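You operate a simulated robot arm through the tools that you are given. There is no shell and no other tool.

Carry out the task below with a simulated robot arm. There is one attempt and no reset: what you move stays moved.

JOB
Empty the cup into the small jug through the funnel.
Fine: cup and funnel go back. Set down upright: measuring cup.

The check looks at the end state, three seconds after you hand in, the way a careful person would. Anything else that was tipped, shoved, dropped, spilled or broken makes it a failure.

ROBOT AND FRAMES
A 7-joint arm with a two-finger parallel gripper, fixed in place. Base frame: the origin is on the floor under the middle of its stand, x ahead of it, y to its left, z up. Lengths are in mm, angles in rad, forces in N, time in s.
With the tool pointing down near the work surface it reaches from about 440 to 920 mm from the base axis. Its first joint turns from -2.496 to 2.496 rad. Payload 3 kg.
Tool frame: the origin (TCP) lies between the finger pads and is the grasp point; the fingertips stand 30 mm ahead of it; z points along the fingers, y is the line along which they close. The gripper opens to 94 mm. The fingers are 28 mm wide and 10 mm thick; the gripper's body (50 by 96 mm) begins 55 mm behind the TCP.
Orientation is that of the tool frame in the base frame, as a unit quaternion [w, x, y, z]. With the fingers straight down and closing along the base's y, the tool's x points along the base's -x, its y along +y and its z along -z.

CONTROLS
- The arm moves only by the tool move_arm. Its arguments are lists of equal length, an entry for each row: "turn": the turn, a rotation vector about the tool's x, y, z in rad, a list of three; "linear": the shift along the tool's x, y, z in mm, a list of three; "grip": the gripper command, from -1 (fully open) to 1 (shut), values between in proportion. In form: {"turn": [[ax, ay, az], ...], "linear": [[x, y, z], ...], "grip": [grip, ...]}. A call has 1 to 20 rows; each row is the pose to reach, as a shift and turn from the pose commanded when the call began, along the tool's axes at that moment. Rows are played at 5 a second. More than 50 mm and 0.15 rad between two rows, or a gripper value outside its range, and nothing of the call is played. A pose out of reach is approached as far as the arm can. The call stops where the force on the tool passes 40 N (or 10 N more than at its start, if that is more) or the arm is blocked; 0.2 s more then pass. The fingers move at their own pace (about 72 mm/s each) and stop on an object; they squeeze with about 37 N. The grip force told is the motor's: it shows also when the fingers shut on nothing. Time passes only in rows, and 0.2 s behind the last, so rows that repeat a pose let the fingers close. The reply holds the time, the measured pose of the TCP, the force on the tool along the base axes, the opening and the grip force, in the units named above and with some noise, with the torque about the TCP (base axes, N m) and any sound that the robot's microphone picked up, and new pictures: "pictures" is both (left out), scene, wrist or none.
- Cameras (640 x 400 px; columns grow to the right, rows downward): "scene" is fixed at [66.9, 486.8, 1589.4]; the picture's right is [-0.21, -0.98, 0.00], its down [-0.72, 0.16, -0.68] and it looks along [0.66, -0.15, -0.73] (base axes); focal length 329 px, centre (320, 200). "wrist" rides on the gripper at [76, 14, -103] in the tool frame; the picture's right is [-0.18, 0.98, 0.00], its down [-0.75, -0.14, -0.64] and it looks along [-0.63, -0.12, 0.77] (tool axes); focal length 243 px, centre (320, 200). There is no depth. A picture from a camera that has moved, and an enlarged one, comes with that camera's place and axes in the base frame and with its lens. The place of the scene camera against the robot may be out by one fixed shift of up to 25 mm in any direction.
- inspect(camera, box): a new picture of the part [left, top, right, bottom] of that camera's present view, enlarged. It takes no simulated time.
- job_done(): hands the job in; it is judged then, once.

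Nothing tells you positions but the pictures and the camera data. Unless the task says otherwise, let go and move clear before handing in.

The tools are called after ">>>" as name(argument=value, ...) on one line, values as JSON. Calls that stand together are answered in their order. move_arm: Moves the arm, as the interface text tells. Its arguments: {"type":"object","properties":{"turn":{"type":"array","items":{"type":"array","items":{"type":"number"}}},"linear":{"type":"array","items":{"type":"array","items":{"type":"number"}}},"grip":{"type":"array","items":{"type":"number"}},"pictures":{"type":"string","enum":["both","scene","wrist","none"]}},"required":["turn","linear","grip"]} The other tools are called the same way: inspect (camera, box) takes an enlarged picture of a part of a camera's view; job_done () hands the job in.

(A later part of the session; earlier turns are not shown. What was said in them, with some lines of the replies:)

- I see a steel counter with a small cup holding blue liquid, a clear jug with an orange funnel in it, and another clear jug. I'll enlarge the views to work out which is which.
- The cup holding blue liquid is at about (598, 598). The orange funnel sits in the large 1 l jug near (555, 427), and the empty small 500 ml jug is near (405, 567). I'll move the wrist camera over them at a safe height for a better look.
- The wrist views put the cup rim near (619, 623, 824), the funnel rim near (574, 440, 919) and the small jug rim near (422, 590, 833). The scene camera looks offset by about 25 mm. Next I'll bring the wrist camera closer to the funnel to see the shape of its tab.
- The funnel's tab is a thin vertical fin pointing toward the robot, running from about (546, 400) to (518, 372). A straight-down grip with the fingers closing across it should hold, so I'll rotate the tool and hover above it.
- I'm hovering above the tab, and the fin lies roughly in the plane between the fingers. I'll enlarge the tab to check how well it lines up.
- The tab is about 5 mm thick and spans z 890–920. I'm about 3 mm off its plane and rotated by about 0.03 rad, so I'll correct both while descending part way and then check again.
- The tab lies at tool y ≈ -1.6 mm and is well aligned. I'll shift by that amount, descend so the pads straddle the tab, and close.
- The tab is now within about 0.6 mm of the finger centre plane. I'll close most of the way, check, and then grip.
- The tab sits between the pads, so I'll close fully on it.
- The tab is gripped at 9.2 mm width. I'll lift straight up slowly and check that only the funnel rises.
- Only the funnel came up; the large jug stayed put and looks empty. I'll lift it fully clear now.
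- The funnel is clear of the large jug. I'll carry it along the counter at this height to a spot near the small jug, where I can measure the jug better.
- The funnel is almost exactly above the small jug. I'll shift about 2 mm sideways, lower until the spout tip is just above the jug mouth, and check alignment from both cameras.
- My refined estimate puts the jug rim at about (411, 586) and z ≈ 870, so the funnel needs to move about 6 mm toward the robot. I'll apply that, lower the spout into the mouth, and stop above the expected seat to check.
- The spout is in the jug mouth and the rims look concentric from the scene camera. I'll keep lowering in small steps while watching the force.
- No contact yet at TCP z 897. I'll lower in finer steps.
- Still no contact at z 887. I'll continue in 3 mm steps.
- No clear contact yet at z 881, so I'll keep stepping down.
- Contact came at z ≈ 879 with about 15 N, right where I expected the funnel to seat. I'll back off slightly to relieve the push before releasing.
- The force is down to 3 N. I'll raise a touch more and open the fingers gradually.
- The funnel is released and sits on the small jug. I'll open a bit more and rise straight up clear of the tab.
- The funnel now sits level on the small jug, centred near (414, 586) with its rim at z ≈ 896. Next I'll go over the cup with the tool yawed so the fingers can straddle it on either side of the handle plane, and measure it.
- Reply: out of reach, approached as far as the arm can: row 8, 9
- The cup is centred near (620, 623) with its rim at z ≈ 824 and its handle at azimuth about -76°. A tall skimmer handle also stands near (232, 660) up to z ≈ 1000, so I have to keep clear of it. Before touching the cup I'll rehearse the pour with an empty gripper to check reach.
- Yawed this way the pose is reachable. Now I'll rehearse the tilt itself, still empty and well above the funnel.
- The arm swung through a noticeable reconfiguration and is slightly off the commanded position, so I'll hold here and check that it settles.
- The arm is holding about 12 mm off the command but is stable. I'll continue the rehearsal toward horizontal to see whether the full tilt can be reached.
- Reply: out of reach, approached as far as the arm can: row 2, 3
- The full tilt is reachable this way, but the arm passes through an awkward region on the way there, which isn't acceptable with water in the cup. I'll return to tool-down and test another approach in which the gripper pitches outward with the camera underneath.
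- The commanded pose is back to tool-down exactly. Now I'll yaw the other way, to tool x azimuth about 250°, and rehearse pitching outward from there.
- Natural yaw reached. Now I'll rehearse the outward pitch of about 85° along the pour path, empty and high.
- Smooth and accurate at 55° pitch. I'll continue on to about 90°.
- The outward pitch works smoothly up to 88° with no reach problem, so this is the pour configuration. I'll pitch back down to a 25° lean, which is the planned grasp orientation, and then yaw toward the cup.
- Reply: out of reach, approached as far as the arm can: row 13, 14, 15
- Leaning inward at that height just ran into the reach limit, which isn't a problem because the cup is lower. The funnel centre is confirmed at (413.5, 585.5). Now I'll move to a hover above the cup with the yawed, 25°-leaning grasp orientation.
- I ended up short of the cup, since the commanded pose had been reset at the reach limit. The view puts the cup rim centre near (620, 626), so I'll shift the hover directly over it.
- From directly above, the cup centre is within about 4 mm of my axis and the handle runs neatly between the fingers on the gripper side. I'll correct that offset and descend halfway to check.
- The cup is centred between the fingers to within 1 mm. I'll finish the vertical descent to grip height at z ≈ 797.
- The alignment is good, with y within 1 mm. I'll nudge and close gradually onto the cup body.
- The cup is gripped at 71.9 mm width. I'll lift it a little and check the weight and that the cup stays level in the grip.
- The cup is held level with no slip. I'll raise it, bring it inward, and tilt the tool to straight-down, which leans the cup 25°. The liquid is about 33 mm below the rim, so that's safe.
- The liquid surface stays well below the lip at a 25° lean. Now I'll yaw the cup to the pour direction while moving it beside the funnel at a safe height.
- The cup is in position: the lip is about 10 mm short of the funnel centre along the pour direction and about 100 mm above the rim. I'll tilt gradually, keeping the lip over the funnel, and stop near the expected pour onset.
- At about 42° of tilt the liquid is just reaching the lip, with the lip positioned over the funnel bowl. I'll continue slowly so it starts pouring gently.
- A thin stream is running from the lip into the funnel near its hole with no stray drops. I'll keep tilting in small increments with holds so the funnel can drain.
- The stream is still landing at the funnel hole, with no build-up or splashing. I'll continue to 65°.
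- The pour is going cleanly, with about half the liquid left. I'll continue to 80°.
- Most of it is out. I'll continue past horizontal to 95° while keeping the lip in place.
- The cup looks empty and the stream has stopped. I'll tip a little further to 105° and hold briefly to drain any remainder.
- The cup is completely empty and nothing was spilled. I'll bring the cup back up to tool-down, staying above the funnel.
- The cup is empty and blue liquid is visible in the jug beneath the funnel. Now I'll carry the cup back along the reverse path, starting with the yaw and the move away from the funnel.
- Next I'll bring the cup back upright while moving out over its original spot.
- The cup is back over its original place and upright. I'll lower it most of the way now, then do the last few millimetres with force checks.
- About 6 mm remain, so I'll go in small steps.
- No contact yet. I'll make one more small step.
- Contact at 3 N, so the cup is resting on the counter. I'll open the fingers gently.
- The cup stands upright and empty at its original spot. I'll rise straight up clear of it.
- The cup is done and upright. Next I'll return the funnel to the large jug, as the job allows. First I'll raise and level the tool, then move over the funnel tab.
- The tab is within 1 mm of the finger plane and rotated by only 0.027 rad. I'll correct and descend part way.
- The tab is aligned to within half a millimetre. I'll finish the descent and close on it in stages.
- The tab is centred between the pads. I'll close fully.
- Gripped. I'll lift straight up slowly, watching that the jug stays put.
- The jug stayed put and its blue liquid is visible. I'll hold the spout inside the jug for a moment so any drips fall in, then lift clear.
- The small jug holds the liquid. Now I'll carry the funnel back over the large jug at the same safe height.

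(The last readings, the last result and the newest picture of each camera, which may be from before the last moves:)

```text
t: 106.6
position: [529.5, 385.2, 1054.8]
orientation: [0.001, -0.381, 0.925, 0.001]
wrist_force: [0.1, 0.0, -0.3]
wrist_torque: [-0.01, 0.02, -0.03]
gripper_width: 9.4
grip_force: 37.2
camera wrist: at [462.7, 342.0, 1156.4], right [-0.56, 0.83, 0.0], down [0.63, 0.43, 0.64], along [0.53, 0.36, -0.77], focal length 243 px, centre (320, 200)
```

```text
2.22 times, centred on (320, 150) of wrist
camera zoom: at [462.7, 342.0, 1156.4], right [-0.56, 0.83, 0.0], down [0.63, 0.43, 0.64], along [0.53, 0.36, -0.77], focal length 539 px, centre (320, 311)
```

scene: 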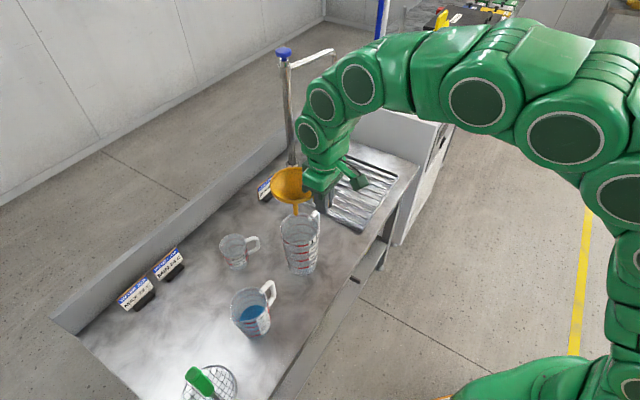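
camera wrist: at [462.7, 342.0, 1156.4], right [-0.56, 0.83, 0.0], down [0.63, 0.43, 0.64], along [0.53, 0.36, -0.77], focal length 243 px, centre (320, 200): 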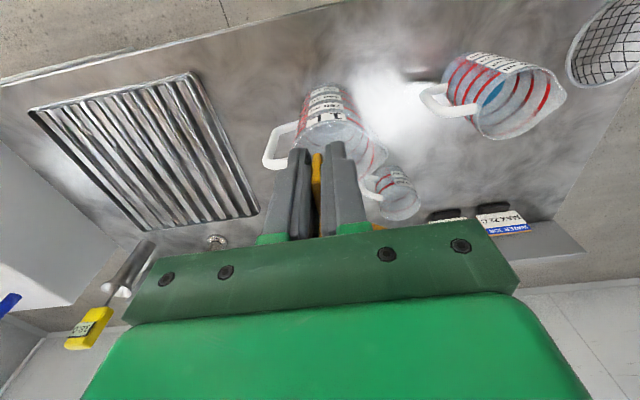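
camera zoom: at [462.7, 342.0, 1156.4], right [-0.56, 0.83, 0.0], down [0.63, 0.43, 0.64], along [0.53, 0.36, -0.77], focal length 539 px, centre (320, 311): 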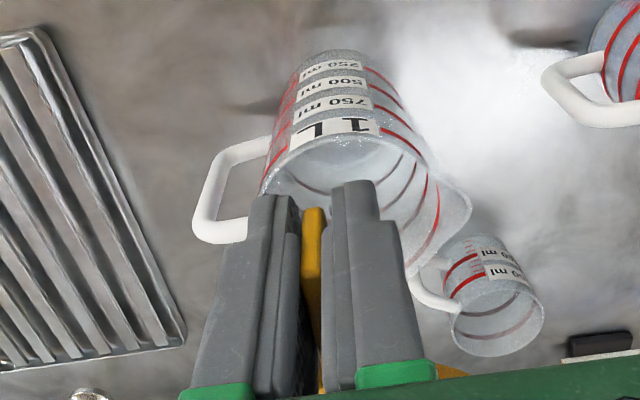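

The funnel is hanging about 4–6 mm further toward +y than when I first lifted it, so I'll apply a small correction and lower it partway into the large jug.

>>> move_arm(turn=[[0, 0, 0], [0, 0, 0], [0, 0, 0], [0, 0, 0], [0, 0, 0], [0, 0, 0]], linear=[[3.5, -2.2, 0], [3.5, -2.2, 20], [3.5, -2.2, 45], [3.5, -2.2, 70], [3.5, -2.2, 85], [3.5, -2.2, 85]], grip=[1, 1, 1, 1, 1, 1], pictures="both")

>>> inspect(camera="scene", box=[250, 180, 370, 280])

```text
t: 108.0
position: [527.4, 380.1, 970.8]
orientation: [0.001, -0.38, 0.925, 0.001]
wrist_force: [-0.2, -1.0, 0.4]
wrist_torque: [0.02, -0.01, 0.0]
gripper_width: 9.2
grip_force: 37.1
camera wrist: at [461.9, 338.1, 1071.5], right [-0.56, 0.83, 0.0], down [0.63, 0.43, 0.64], along [0.53, 0.36, -0.77], focal length 243 px, centre (320, 200)
```

scene: 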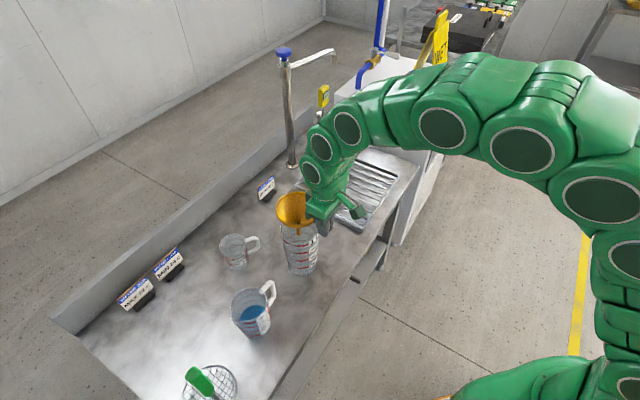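
wrist: 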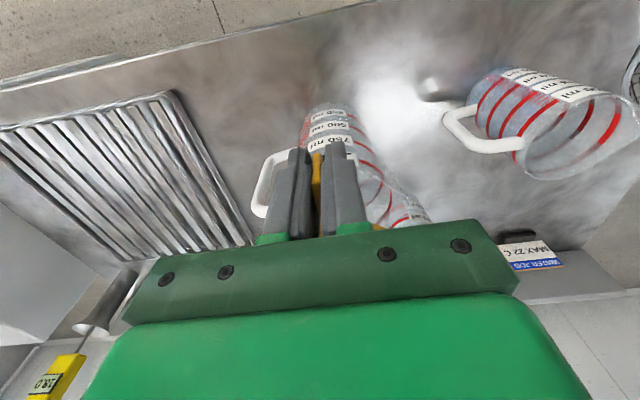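

```text
4.00 times, centred on (310, 230) of scene
camera zoom: at [66.9, 486.8, 1589.4], right [-0.21, -0.98, 0.0], down [-0.72, 0.16, -0.68], along [0.66, -0.15, -0.73], focal length 1316 px, centre (360, 80)
```

zoom: 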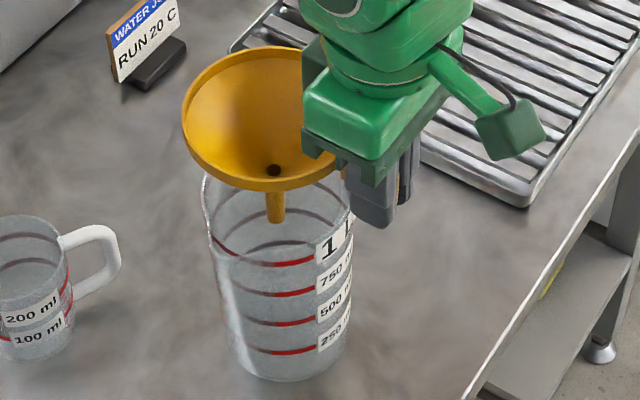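

The funnel now matches its original lift-off path to within about 1 mm. I'll continue lowering toward the seat, expected at TCP z ≈ 908.

>>> move_arm(turn=[[0, 0, 0], [0, 0, 0], [0, 0, 0], [0, 0, 0], [0, 0, 0]], linear=[[0, 0, 14], [0, 0, 28], [0, 0, 42], [0, 0, 52], [0, 0, 52]], grip=[1, 1, 1, 1, 1], pictures="none")

>>> inspect(camera="scene", box=[250, 180, 370, 280])

```text
t: 109.2
position: [527.4, 380.8, 918.4]
orientation: [0.003, -0.381, 0.925, 0.001]
wrist_force: [-0.1, -3.3, 23.9]
wrist_torque: [0.47, -0.43, -0.07]
gripper_width: 9.4
grip_force: 36.6
```

```text
4.00 times, centred on (310, 230) of scene
camera zoom: at [66.9, 486.8, 1589.4], right [-0.21, -0.98, 0.0], down [-0.72, 0.16, -0.68], along [0.66, -0.15, -0.73], focal length 1316 px, centre (360, 80)
```

zoom: 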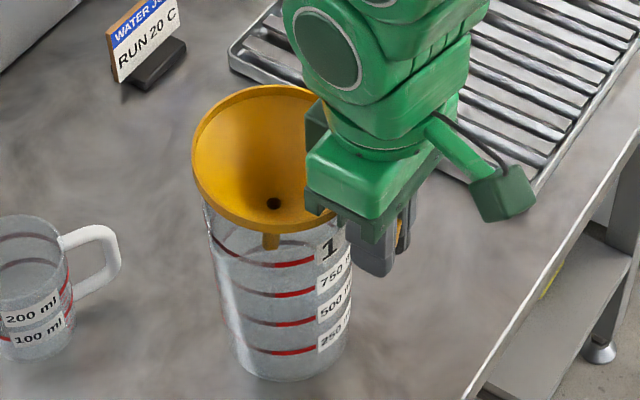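

It touched early, on the near side of the jug rim, so the funnel is a few millimetres too close to the robot. I'll lift to relieve the contact and look.

>>> move_arm(turn=[[0, 0, 0], [0, 0, 0], [0, 0, 0]], linear=[[0, 0, -5], [0, 0, -15], [0, 0, -15]], grip=[1, 1, 1], pictures="both")

>>> inspect(camera="scene", box=[250, 180, 370, 280])

>>> inspect(camera="wrist", box=[220, 80, 420, 240])

```text
t: 110.0
position: [527.1, 381.0, 932.4]
orientation: [0.0, -0.381, 0.925, 0.001]
wrist_force: [0.0, -0.2, -0.2]
wrist_torque: [-0.03, 0.01, 0.04]
gripper_width: 9.2
grip_force: 37.6
camera wrist: at [461.5, 337.7, 1034.1], right [-0.56, 0.83, 0.0], down [0.63, 0.43, 0.64], along [0.53, 0.36, -0.77], focal length 243 px, centre (320, 200)
```

scene: 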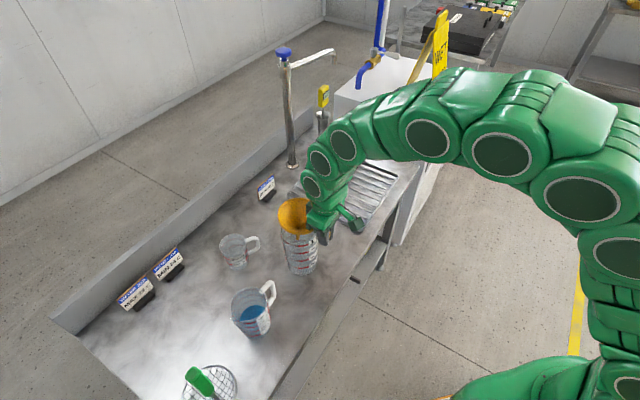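
wrist: 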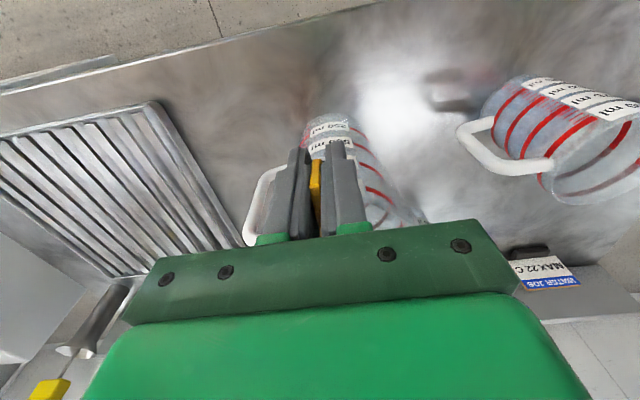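

```text
4.00 times, centred on (310, 230) of scene
camera zoom: at [66.9, 486.8, 1589.4], right [-0.21, -0.98, 0.0], down [-0.72, 0.16, -0.68], along [0.66, -0.15, -0.73], focal length 1316 px, centre (360, 80)
```

zoom: 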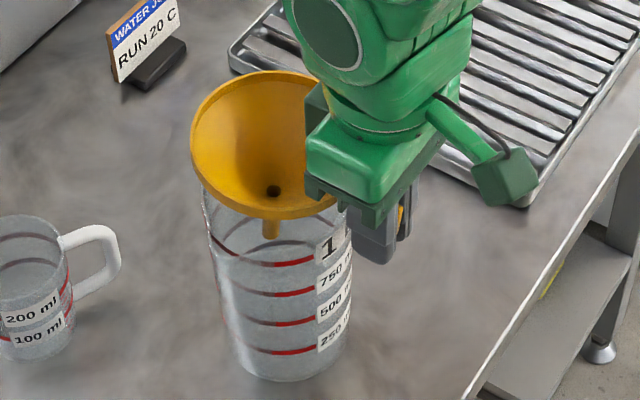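

```text
2.50 times, centred on (320, 160) of wrist
camera zoom: at [461.5, 337.7, 1034.1], right [-0.56, 0.83, 0.0], down [0.63, 0.43, 0.64], along [0.53, 0.36, -0.77], focal length 606 px, centre (320, 300)
```

zoom: 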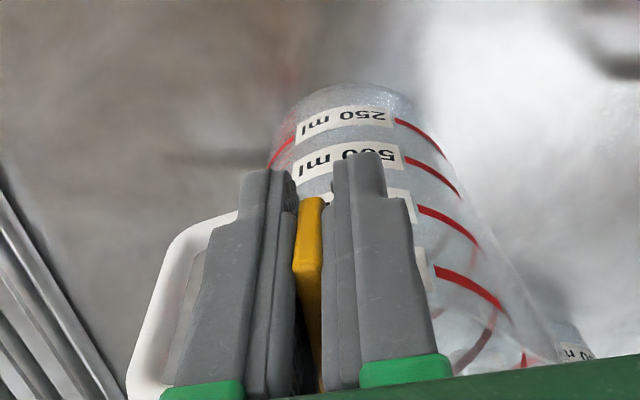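

>>> inspect(camera="wrist", box=[285, 130, 355, 240])

>>> inspect(camera="scene", box=[285, 190, 355, 255])

```text
3.64 times, centred on (320, 185) of wrist
camera zoom: at [461.5, 337.7, 1034.1], right [-0.56, 0.83, 0.0], down [0.63, 0.43, 0.64], along [0.53, 0.36, -0.77], focal length 882 px, centre (320, 254)
```

zoom: 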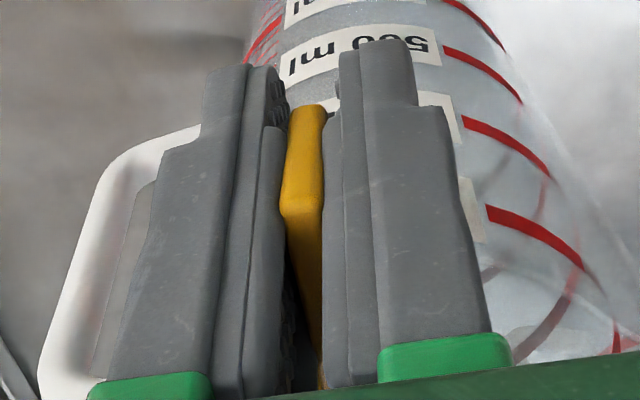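

```text
6.15 times, centred on (320, 222) of scene
camera zoom: at [66.9, 486.8, 1589.4], right [-0.21, -0.98, 0.0], down [-0.72, 0.16, -0.68], along [0.66, -0.15, -0.73], focal length 2024 px, centre (320, 62)
```

zoom: 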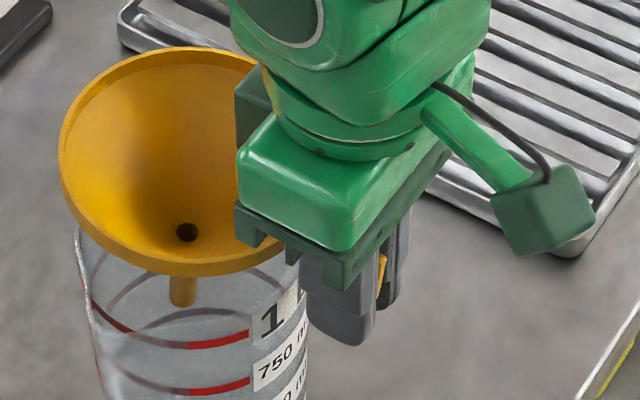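

The funnel slipped and tilted about 4° in the grip. The contact point matches the lower inner edge of the tab catching the jug rim, which means the funnel must move slightly toward the robot. I'll level it, shift about 3.5 mm, and check.

>>> move_arm(turn=[[0, 0.025, 0], [0, 0.05, 0], [0, 0.075, 0], [0, 0.075, 0], [0, 0.075, 0]], linear=[[0, 0, -4], [0, 0, -8], [0, 0, -8], [3.5, -1, -8], [3.5, -1, -8]], grip=[1, 1, 1, 1, 1], pictures="wrist")

>>> inspect(camera="scene", box=[285, 190, 355, 255])

>>> inspect(camera="scene", box=[250, 180, 370, 280])

```text
t: 111.2
position: [525.1, 377.5, 940.4]
orientation: [-0.034, -0.381, 0.924, -0.013]
wrist_force: [0.8, 1.2, -0.1]
wrist_torque: [-0.03, 0.05, 0.0]
gripper_width: 9.3
grip_force: 37.3
camera wrist: at [465.3, 339.7, 1048.0], right [-0.56, 0.83, -0.01], down [0.67, 0.46, 0.58], along [0.49, 0.32, -0.81], focal length 243 px, centre (320, 200)
```

wrist: 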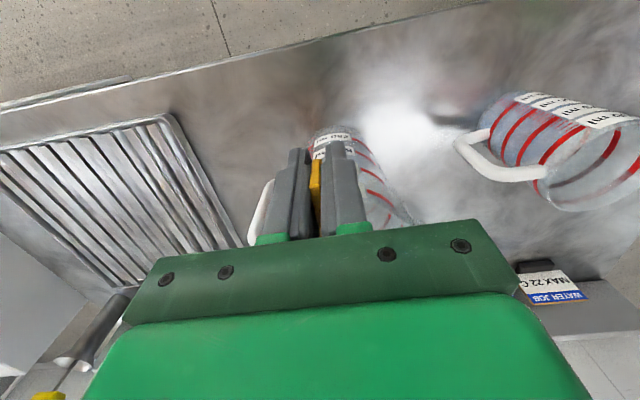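

```text
6.15 times, centred on (320, 222) of scene
camera zoom: at [66.9, 486.8, 1589.4], right [-0.21, -0.98, 0.0], down [-0.72, 0.16, -0.68], along [0.66, -0.15, -0.73], focal length 2024 px, centre (320, 62)
```

zoom: 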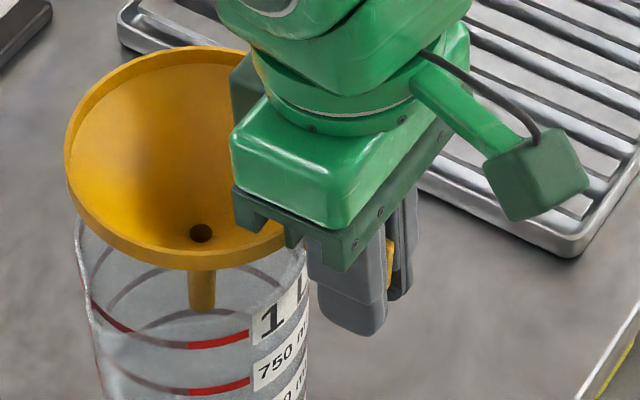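

```text
4.00 times, centred on (310, 230) of scene
camera zoom: at [66.9, 486.8, 1589.4], right [-0.21, -0.98, 0.0], down [-0.72, 0.16, -0.68], along [0.66, -0.15, -0.73], focal length 1316 px, centre (360, 80)
```

zoom: 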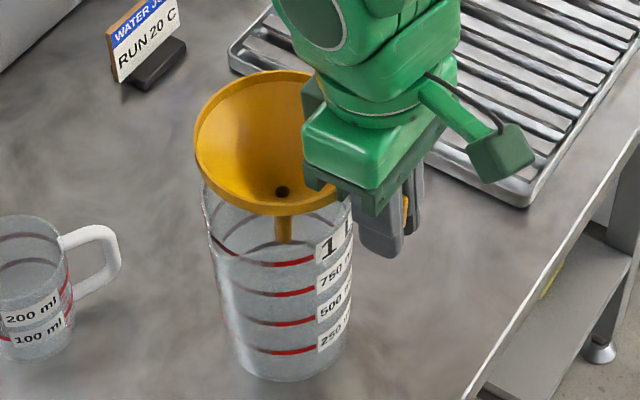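

The funnel is level again, and toward the robot by about 3 mm for tab clearance. I'll fix the sideways offset of about 2.5 mm and descend in small steps.

>>> move_arm(turn=[[0, 0, 0], [0, 0, 0], [0, 0, 0], [0, 0, 0]], linear=[[0, 2.5, 0], [-0.5, 2.5, 7], [-1, 2.5, 13], [-1, 2.5, 13]], grip=[1, 1, 1, 1], pictures="none")

>>> inspect(camera="scene", box=[250, 180, 370, 280])

```text
t: 112.2
position: [523.1, 379.4, 927.4]
orientation: [-0.034, -0.381, 0.924, -0.014]
wrist_force: [0.0, -0.7, -0.6]
wrist_torque: [-0.03, 0.01, 0.02]
gripper_width: 9.5
grip_force: 37.0
```

```text
4.00 times, centred on (310, 230) of scene
camera zoom: at [66.9, 486.8, 1589.4], right [-0.21, -0.98, 0.0], down [-0.72, 0.16, -0.68], along [0.66, -0.15, -0.73], focal length 1316 px, centre (360, 80)
```

zoom: 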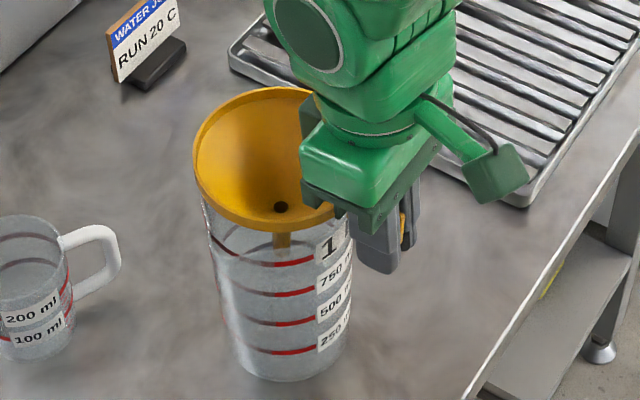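

>>> move_arm(turn=[[0, 0, 0], [0, 0, 0], [0, 0, 0]], linear=[[-0.15, 0, 2], [-0.3, 0, 4], [-0.3, 0, 4]], grip=[1, 1, 1], pictures="none")

```text
t: 113.0
position: [522.9, 379.0, 922.1]
orientation: [-0.035, -0.38, 0.924, -0.013]
wrist_force: [0.1, -0.4, -1.3]
wrist_torque: [-0.01, 0.04, -0.04]
gripper_width: 9.3
grip_force: 36.8
```

>>> move_arm(turn=[[0, 0, 0], [0, 0, 0], [0, 0, 0]], linear=[[-0.15, 0, 2], [-0.3, 0, 4], [-0.3, 0, 4]], grip=[1, 1, 1], pictures="none")

```text
t: 113.8
position: [524.0, 379.0, 920.3]
orientation: [-0.035, -0.381, 0.924, -0.014]
wrist_force: [0.1, 0.5, 0.2]
wrist_torque: [-0.05, -0.01, -0.02]
gripper_width: 9.3
grip_force: 37.3
```

No contact so far, so I'll keep stepping down.

>>> move_arm(turn=[[0, 0, 0], [0, 0, 0], [0, 0, 0]], linear=[[-0.15, 0, 2], [-0.3, 0, 4], [-0.3, 0, 4]], grip=[1, 1, 1], pictures="wrist")

>>> inspect(camera="scene", box=[250, 180, 370, 280])

```text
t: 114.6
position: [523.2, 379.0, 915.9]
orientation: [-0.034, -0.381, 0.924, -0.013]
wrist_force: [0.7, -0.2, -0.3]
wrist_torque: [-0.01, -0.02, -0.05]
gripper_width: 9.1
grip_force: 37.2
camera wrist: at [463.6, 341.9, 1022.9], right [-0.56, 0.83, -0.01], down [0.67, 0.46, 0.58], along [0.49, 0.32, -0.81], focal length 243 px, centre (320, 200)
```

wrist: 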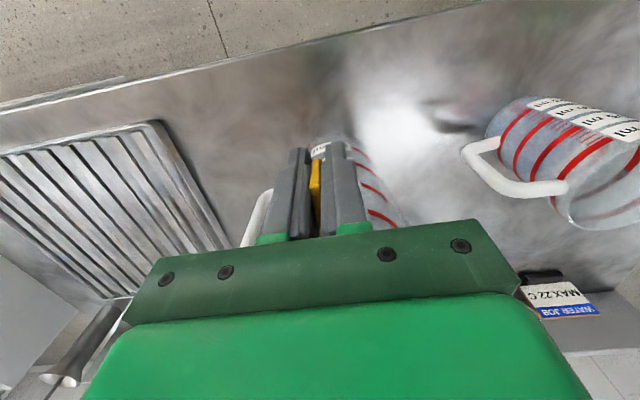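

```text
4.00 times, centred on (310, 230) of scene
camera zoom: at [66.9, 486.8, 1589.4], right [-0.21, -0.98, 0.0], down [-0.72, 0.16, -0.68], along [0.66, -0.15, -0.73], focal length 1316 px, centre (360, 80)
```

zoom: 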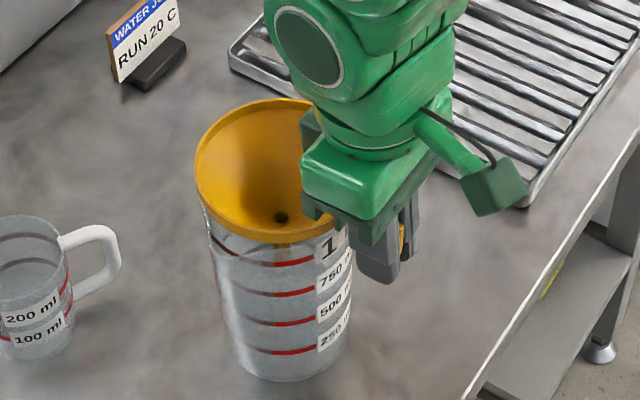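

It has passed the earlier catch height and is about 11 mm above the seat. I'll keep going in 3 mm steps.

>>> move_arm(turn=[[0, 0, 0], [0, 0, 0], [0, 0, 0]], linear=[[-0.1, 0, 1.5], [-0.25, 0, 3], [-0.25, 0, 3]], grip=[1, 1, 1], pictures="none")

```text
t: 115.4
position: [523.4, 379.2, 912.1]
orientation: [-0.033, -0.38, 0.924, -0.014]
wrist_force: [-0.9, -0.2, -0.5]
wrist_torque: [-0.04, 0.03, 0.02]
gripper_width: 9.2
grip_force: 37.4
```

>>> move_arm(turn=[[0, 0, 0], [0, 0, 0], [0, 0, 0]], linear=[[-0.1, 0, 1.5], [-0.25, 0, 3], [-0.25, 0, 3]], grip=[1, 1, 1], pictures="none")

```text
t: 116.2
position: [523.6, 380.1, 909.3]
orientation: [-0.034, -0.381, 0.924, -0.014]
wrist_force: [0.2, -0.4, 0.0]
wrist_torque: [-0.03, -0.02, 0.0]
gripper_width: 9.0
grip_force: 36.8
```

>>> move_arm(turn=[[0, 0, 0], [0, 0, 0], [0, 0, 0]], linear=[[-0.6, 0, 1], [-1.2, 0, 2], [-1.2, 0, 2]], grip=[1, 1, 1], pictures="none")

>>> inspect(camera="scene", box=[250, 180, 370, 280])

```text
t: 117.0
position: [524.6, 380.2, 907.3]
orientation: [-0.034, -0.381, 0.924, -0.013]
wrist_force: [-0.8, 0.0, 0.8]
wrist_torque: [0.05, -0.05, 0.01]
gripper_width: 9.1
grip_force: 37.5
```

```text
4.00 times, centred on (310, 230) of scene
camera zoom: at [66.9, 486.8, 1589.4], right [-0.21, -0.98, 0.0], down [-0.72, 0.16, -0.68], along [0.66, -0.15, -0.73], focal length 1316 px, centre (360, 80)
```

zoom: 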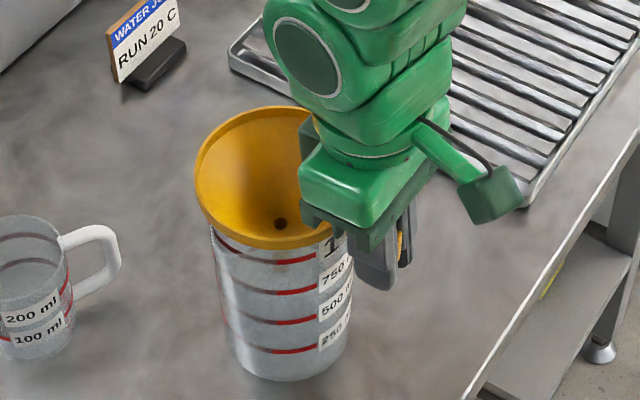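

>>> move_arm(turn=[[0, 0, 0], [0, 0, 0]], linear=[[-0.1, 0, 1.5], [-0.1, 0, 1.5]], grip=[1, 1], pictures="none")

```text
t: 117.6
position: [524.5, 380.4, 905.8]
orientation: [-0.033, -0.381, 0.924, -0.013]
wrist_force: [-0.9, 1.7, 13.2]
wrist_torque: [0.53, -0.67, 0.12]
gripper_width: 9.6
grip_force: 37.3
```

That's seating contact: 13 N at a lever of about 64 mm, so the load sits near the funnel centre. I'll back off slightly and release.

>>> move_arm(turn=[[0, 0, 0], [0, 0, 0]], linear=[[0.08, 0, -1.0], [0.08, 0, -1.0]], grip=[1, 1], pictures="none")

```text
t: 118.2
position: [525.3, 379.3, 905.5]
orientation: [-0.035, -0.381, 0.924, -0.014]
wrist_force: [-0.3, 0.8, 0.4]
wrist_torque: [-0.01, -0.06, 0.05]
gripper_width: 9.2
grip_force: 36.4
```

>>> move_arm(turn=[[0, 0, 0], [0, 0, 0], [0, 0, 0], [0, 0, 0], [0, 0, 0], [0, 0, 0]], linear=[[0, 0, 0], [0, 0, 0], [0, 0, 0], [0, 0, 0], [0, 0, 0], [0, 0, 0]], grip=[0.78, 0.74, 0.7, 0.6, 0.5, 0.4], pictures="both")

>>> inspect(camera="scene", box=[250, 180, 370, 280])

>>> inspect(camera="wrist", box=[260, 120, 380, 240])

```text
t: 119.6
position: [524.4, 380.2, 906.5]
orientation: [-0.034, -0.381, 0.924, -0.014]
wrist_force: [0.0, 0.3, 1.1]
wrist_torque: [-0.01, -0.02, -0.03]
gripper_width: 28.5
grip_force: 0.0
camera wrist: at [464.5, 342.6, 1014.3], right [-0.56, 0.83, -0.01], down [0.67, 0.46, 0.58], along [0.49, 0.32, -0.81], focal length 243 px, centre (320, 200)
```

scene: 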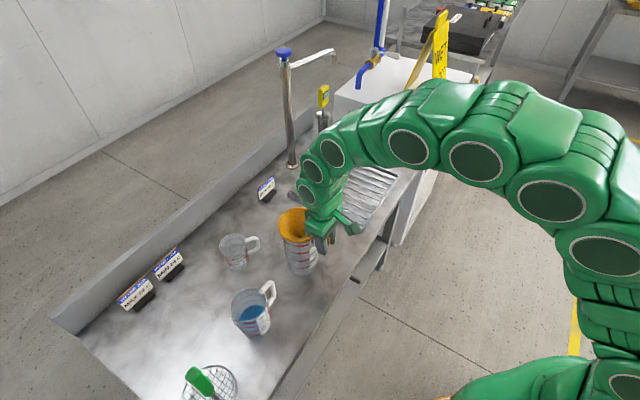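
wrist: 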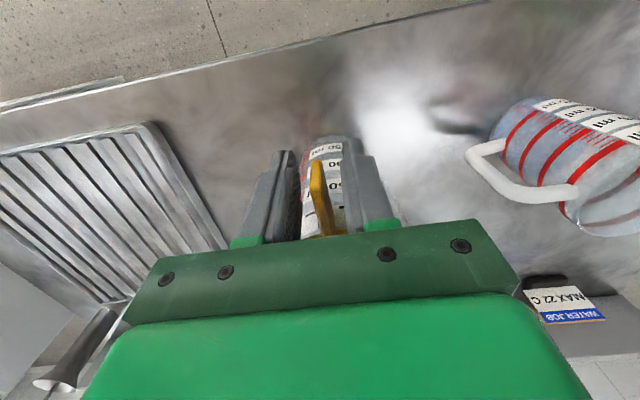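

```text
4.00 times, centred on (310, 230) of scene
camera zoom: at [66.9, 486.8, 1589.4], right [-0.21, -0.98, 0.0], down [-0.72, 0.16, -0.68], along [0.66, -0.15, -0.73], focal length 1316 px, centre (360, 80)
```

zoom: 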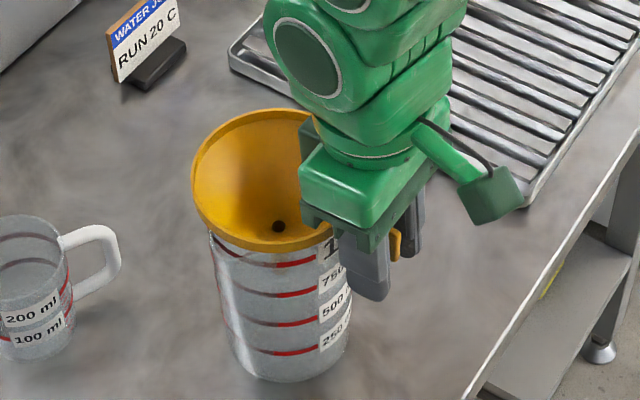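

```text
3.33 times, centred on (320, 180) of wrist
camera zoom: at [464.5, 342.6, 1014.3], right [-0.56, 0.83, -0.01], down [0.67, 0.46, 0.58], along [0.49, 0.32, -0.81], focal length 809 px, centre (320, 267)
```

zoom: 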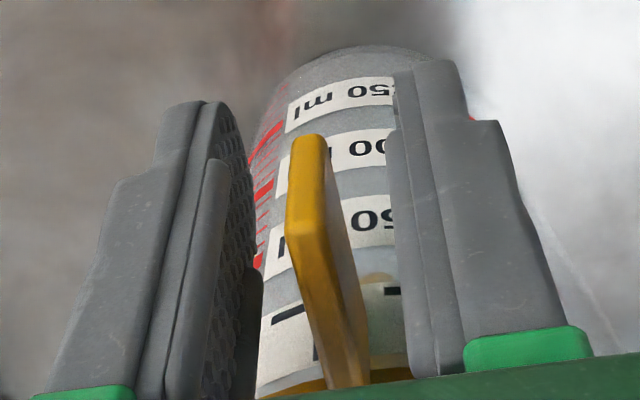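

The funnel has settled back at its original position and level on the large jug. I'll open further and rise straight up.

>>> move_arm(turn=[[0, 0, 0], [0, 0, 0], [0, 0, 0], [0, 0, 0], [0, 0, 0], [0, 0, 0], [0, 0, 0]], linear=[[0, 0, 0], [0, 0, 0], [1, 0, -13], [3, 0, -40], [6, 0, -80], [9, 0, -120], [11.3, 0, -150]], grip=[0.1, -0.3, -0.3, -0.3, -0.3, -0.3, -0.3], pictures="both")

>>> inspect(camera="scene", box=[200, 180, 360, 340])

>>> inspect(camera="wrist", box=[220, 60, 460, 240])

```text
t: 121.2
position: [524.8, 379.1, 1057.9]
orientation: [-0.033, -0.381, 0.924, -0.013]
wrist_force: [-0.8, -0.2, -0.6]
wrist_torque: [0.01, 0.0, 0.0]
gripper_width: 61.0
grip_force: 0.0
camera wrist: at [464.1, 342.3, 1166.0], right [-0.56, 0.83, -0.01], down [0.67, 0.46, 0.59], along [0.49, 0.32, -0.81], focal length 243 px, centre (320, 200)
```

scene: 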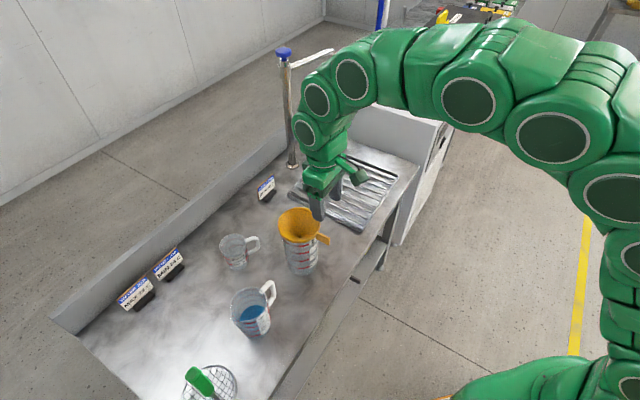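
wrist: 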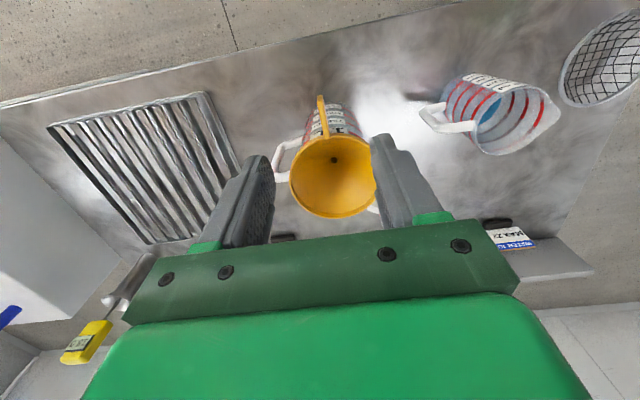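

```text
2.50 times, centred on (280, 260) of scene
camera zoom: at [66.9, 486.8, 1589.4], right [-0.21, -0.98, 0.0], down [-0.72, 0.16, -0.68], along [0.66, -0.15, -0.73], focal length 822 px, centre (420, 50)
```

zoom: 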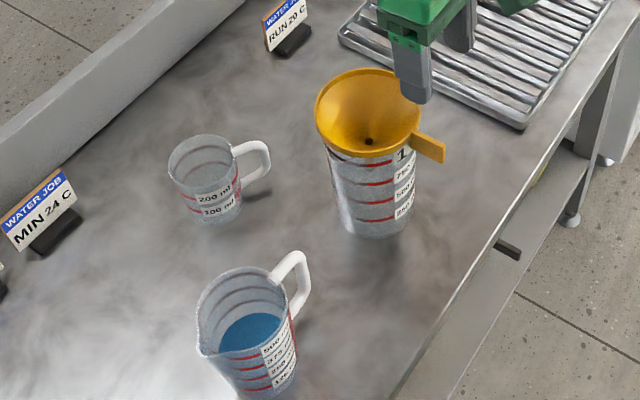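

```text
2.22 times, centred on (340, 150) of wrist
camera zoom: at [464.1, 342.3, 1166.0], right [-0.56, 0.83, -0.01], down [0.67, 0.46, 0.59], along [0.49, 0.32, -0.81], focal length 539 px, centre (276, 311)
```

zoom: 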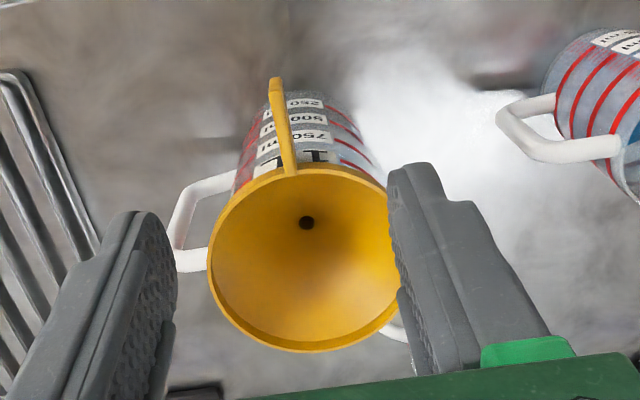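

Everything is in place: the cup is upright and empty, the liquid is in the small jug, and the funnel is back in the large jug. I'll retreat to a clear pose and do a last check for spills.

>>> move_arm(turn=[[0, -0.02, 0], [0, -0.04, 0], [0, -0.06, 0], [0, -0.075, 0], [0, -0.075, 0], [0, -0.075, 0]], linear=[[8, 0, -35], [20, 0, -70], [35, 0, -105], [50, 0, -140], [70, 0, -180], [85, 0, -200]], grip=[-0.3, -0.3, -0.3, -0.3, -0.3, -0.3], pictures="both")

>>> inspect(camera="scene", box=[200, 190, 340, 290])

>>> inspect(camera="scene", box=[180, 270, 320, 400])

>>> inspect(camera="scene", box=[60, 200, 240, 340])

```text
t: 122.6
position: [474.3, 331.3, 1263.1]
orientation: [0.0, -0.381, 0.925, 0.001]
wrist_force: [0.1, 0.3, -0.4]
wrist_torque: [0.05, 0.0, -0.01]
gripper_width: 61.1
grip_force: 0.1
camera wrist: at [408.8, 287.9, 1365.1], right [-0.56, 0.83, 0.0], down [0.63, 0.43, 0.64], along [0.53, 0.36, -0.77], focal length 243 px, centre (320, 200)
```

scene: 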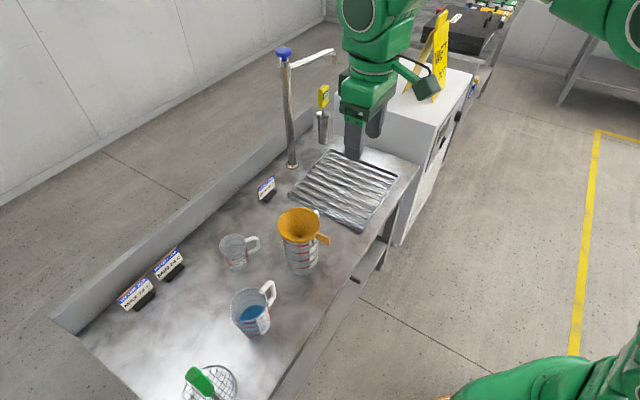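
wrist: 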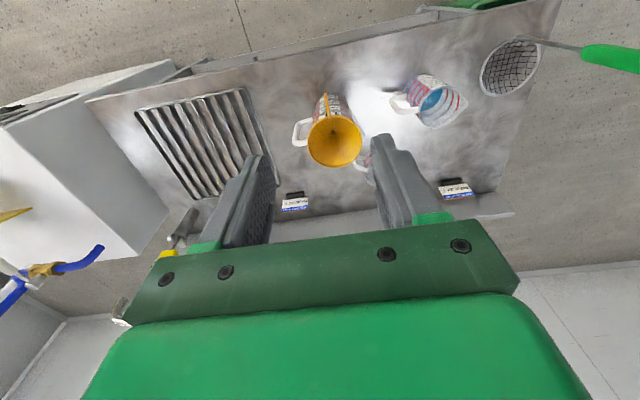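

```text
4.00 times, centred on (270, 240) of scene
camera zoom: at [66.9, 486.8, 1589.4], right [-0.21, -0.98, 0.0], down [-0.72, 0.16, -0.68], along [0.66, -0.15, -0.73], focal length 1316 px, centre (520, 40)
```

zoom: 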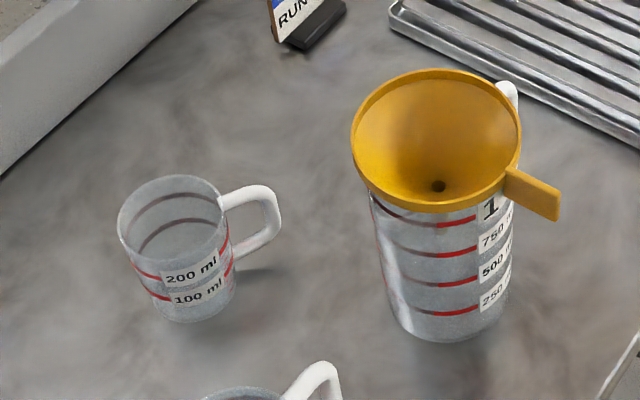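

```text
3.08 times, centred on (250, 335) of scene
camera zoom: at [66.9, 486.8, 1589.4], right [-0.21, -0.98, 0.0], down [-0.72, 0.16, -0.68], along [0.66, -0.15, -0.73], focal length 1012 px, centre (535, -215)
```

zoom: 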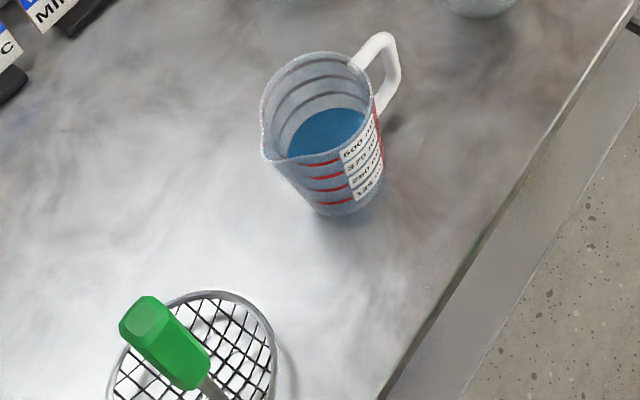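

```text
2.86 times, centred on (150, 270) of scene
camera zoom: at [66.9, 486.8, 1589.4], right [-0.21, -0.98, 0.0], down [-0.72, 0.16, -0.68], along [0.66, -0.15, -0.73], focal length 940 px, centre (806, 0)
```

zoom: 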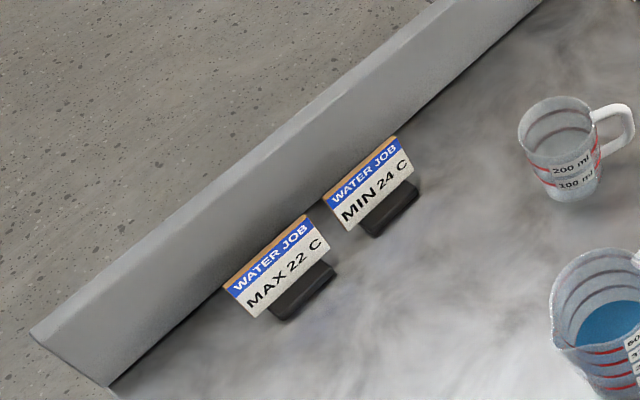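

Final check: the cup is upright and empty at its original spot, and the liquid is in the small jug. The funnel is level in the large jug, the counter is dry, and the arm is clear with nothing held. Handing in.

>>> job_done()

```text
The job is handed in.
```

I emptied the cup into the small jug through the funnel, and the job is handed in. I haven't seen the check's result.

- **Liquid:** all of it went into the small jug. I tipped the cup past horizontal and held it until nothing more came out. No spill was visible on the counter.
- **Cup:** it is upright and empty, back where it started.
- **Funnel:** I read "cup and funnel go back" as returning it to the large jug. It sits level there, in its original position. On the first try the tab caught the jug rim and the funnel slipped slightly in the grip, so I levelled it and lowered it again.
- **Everything else:** the signs, the skimmer and both jugs look undisturbed. The gripper is open and clear of the counter.
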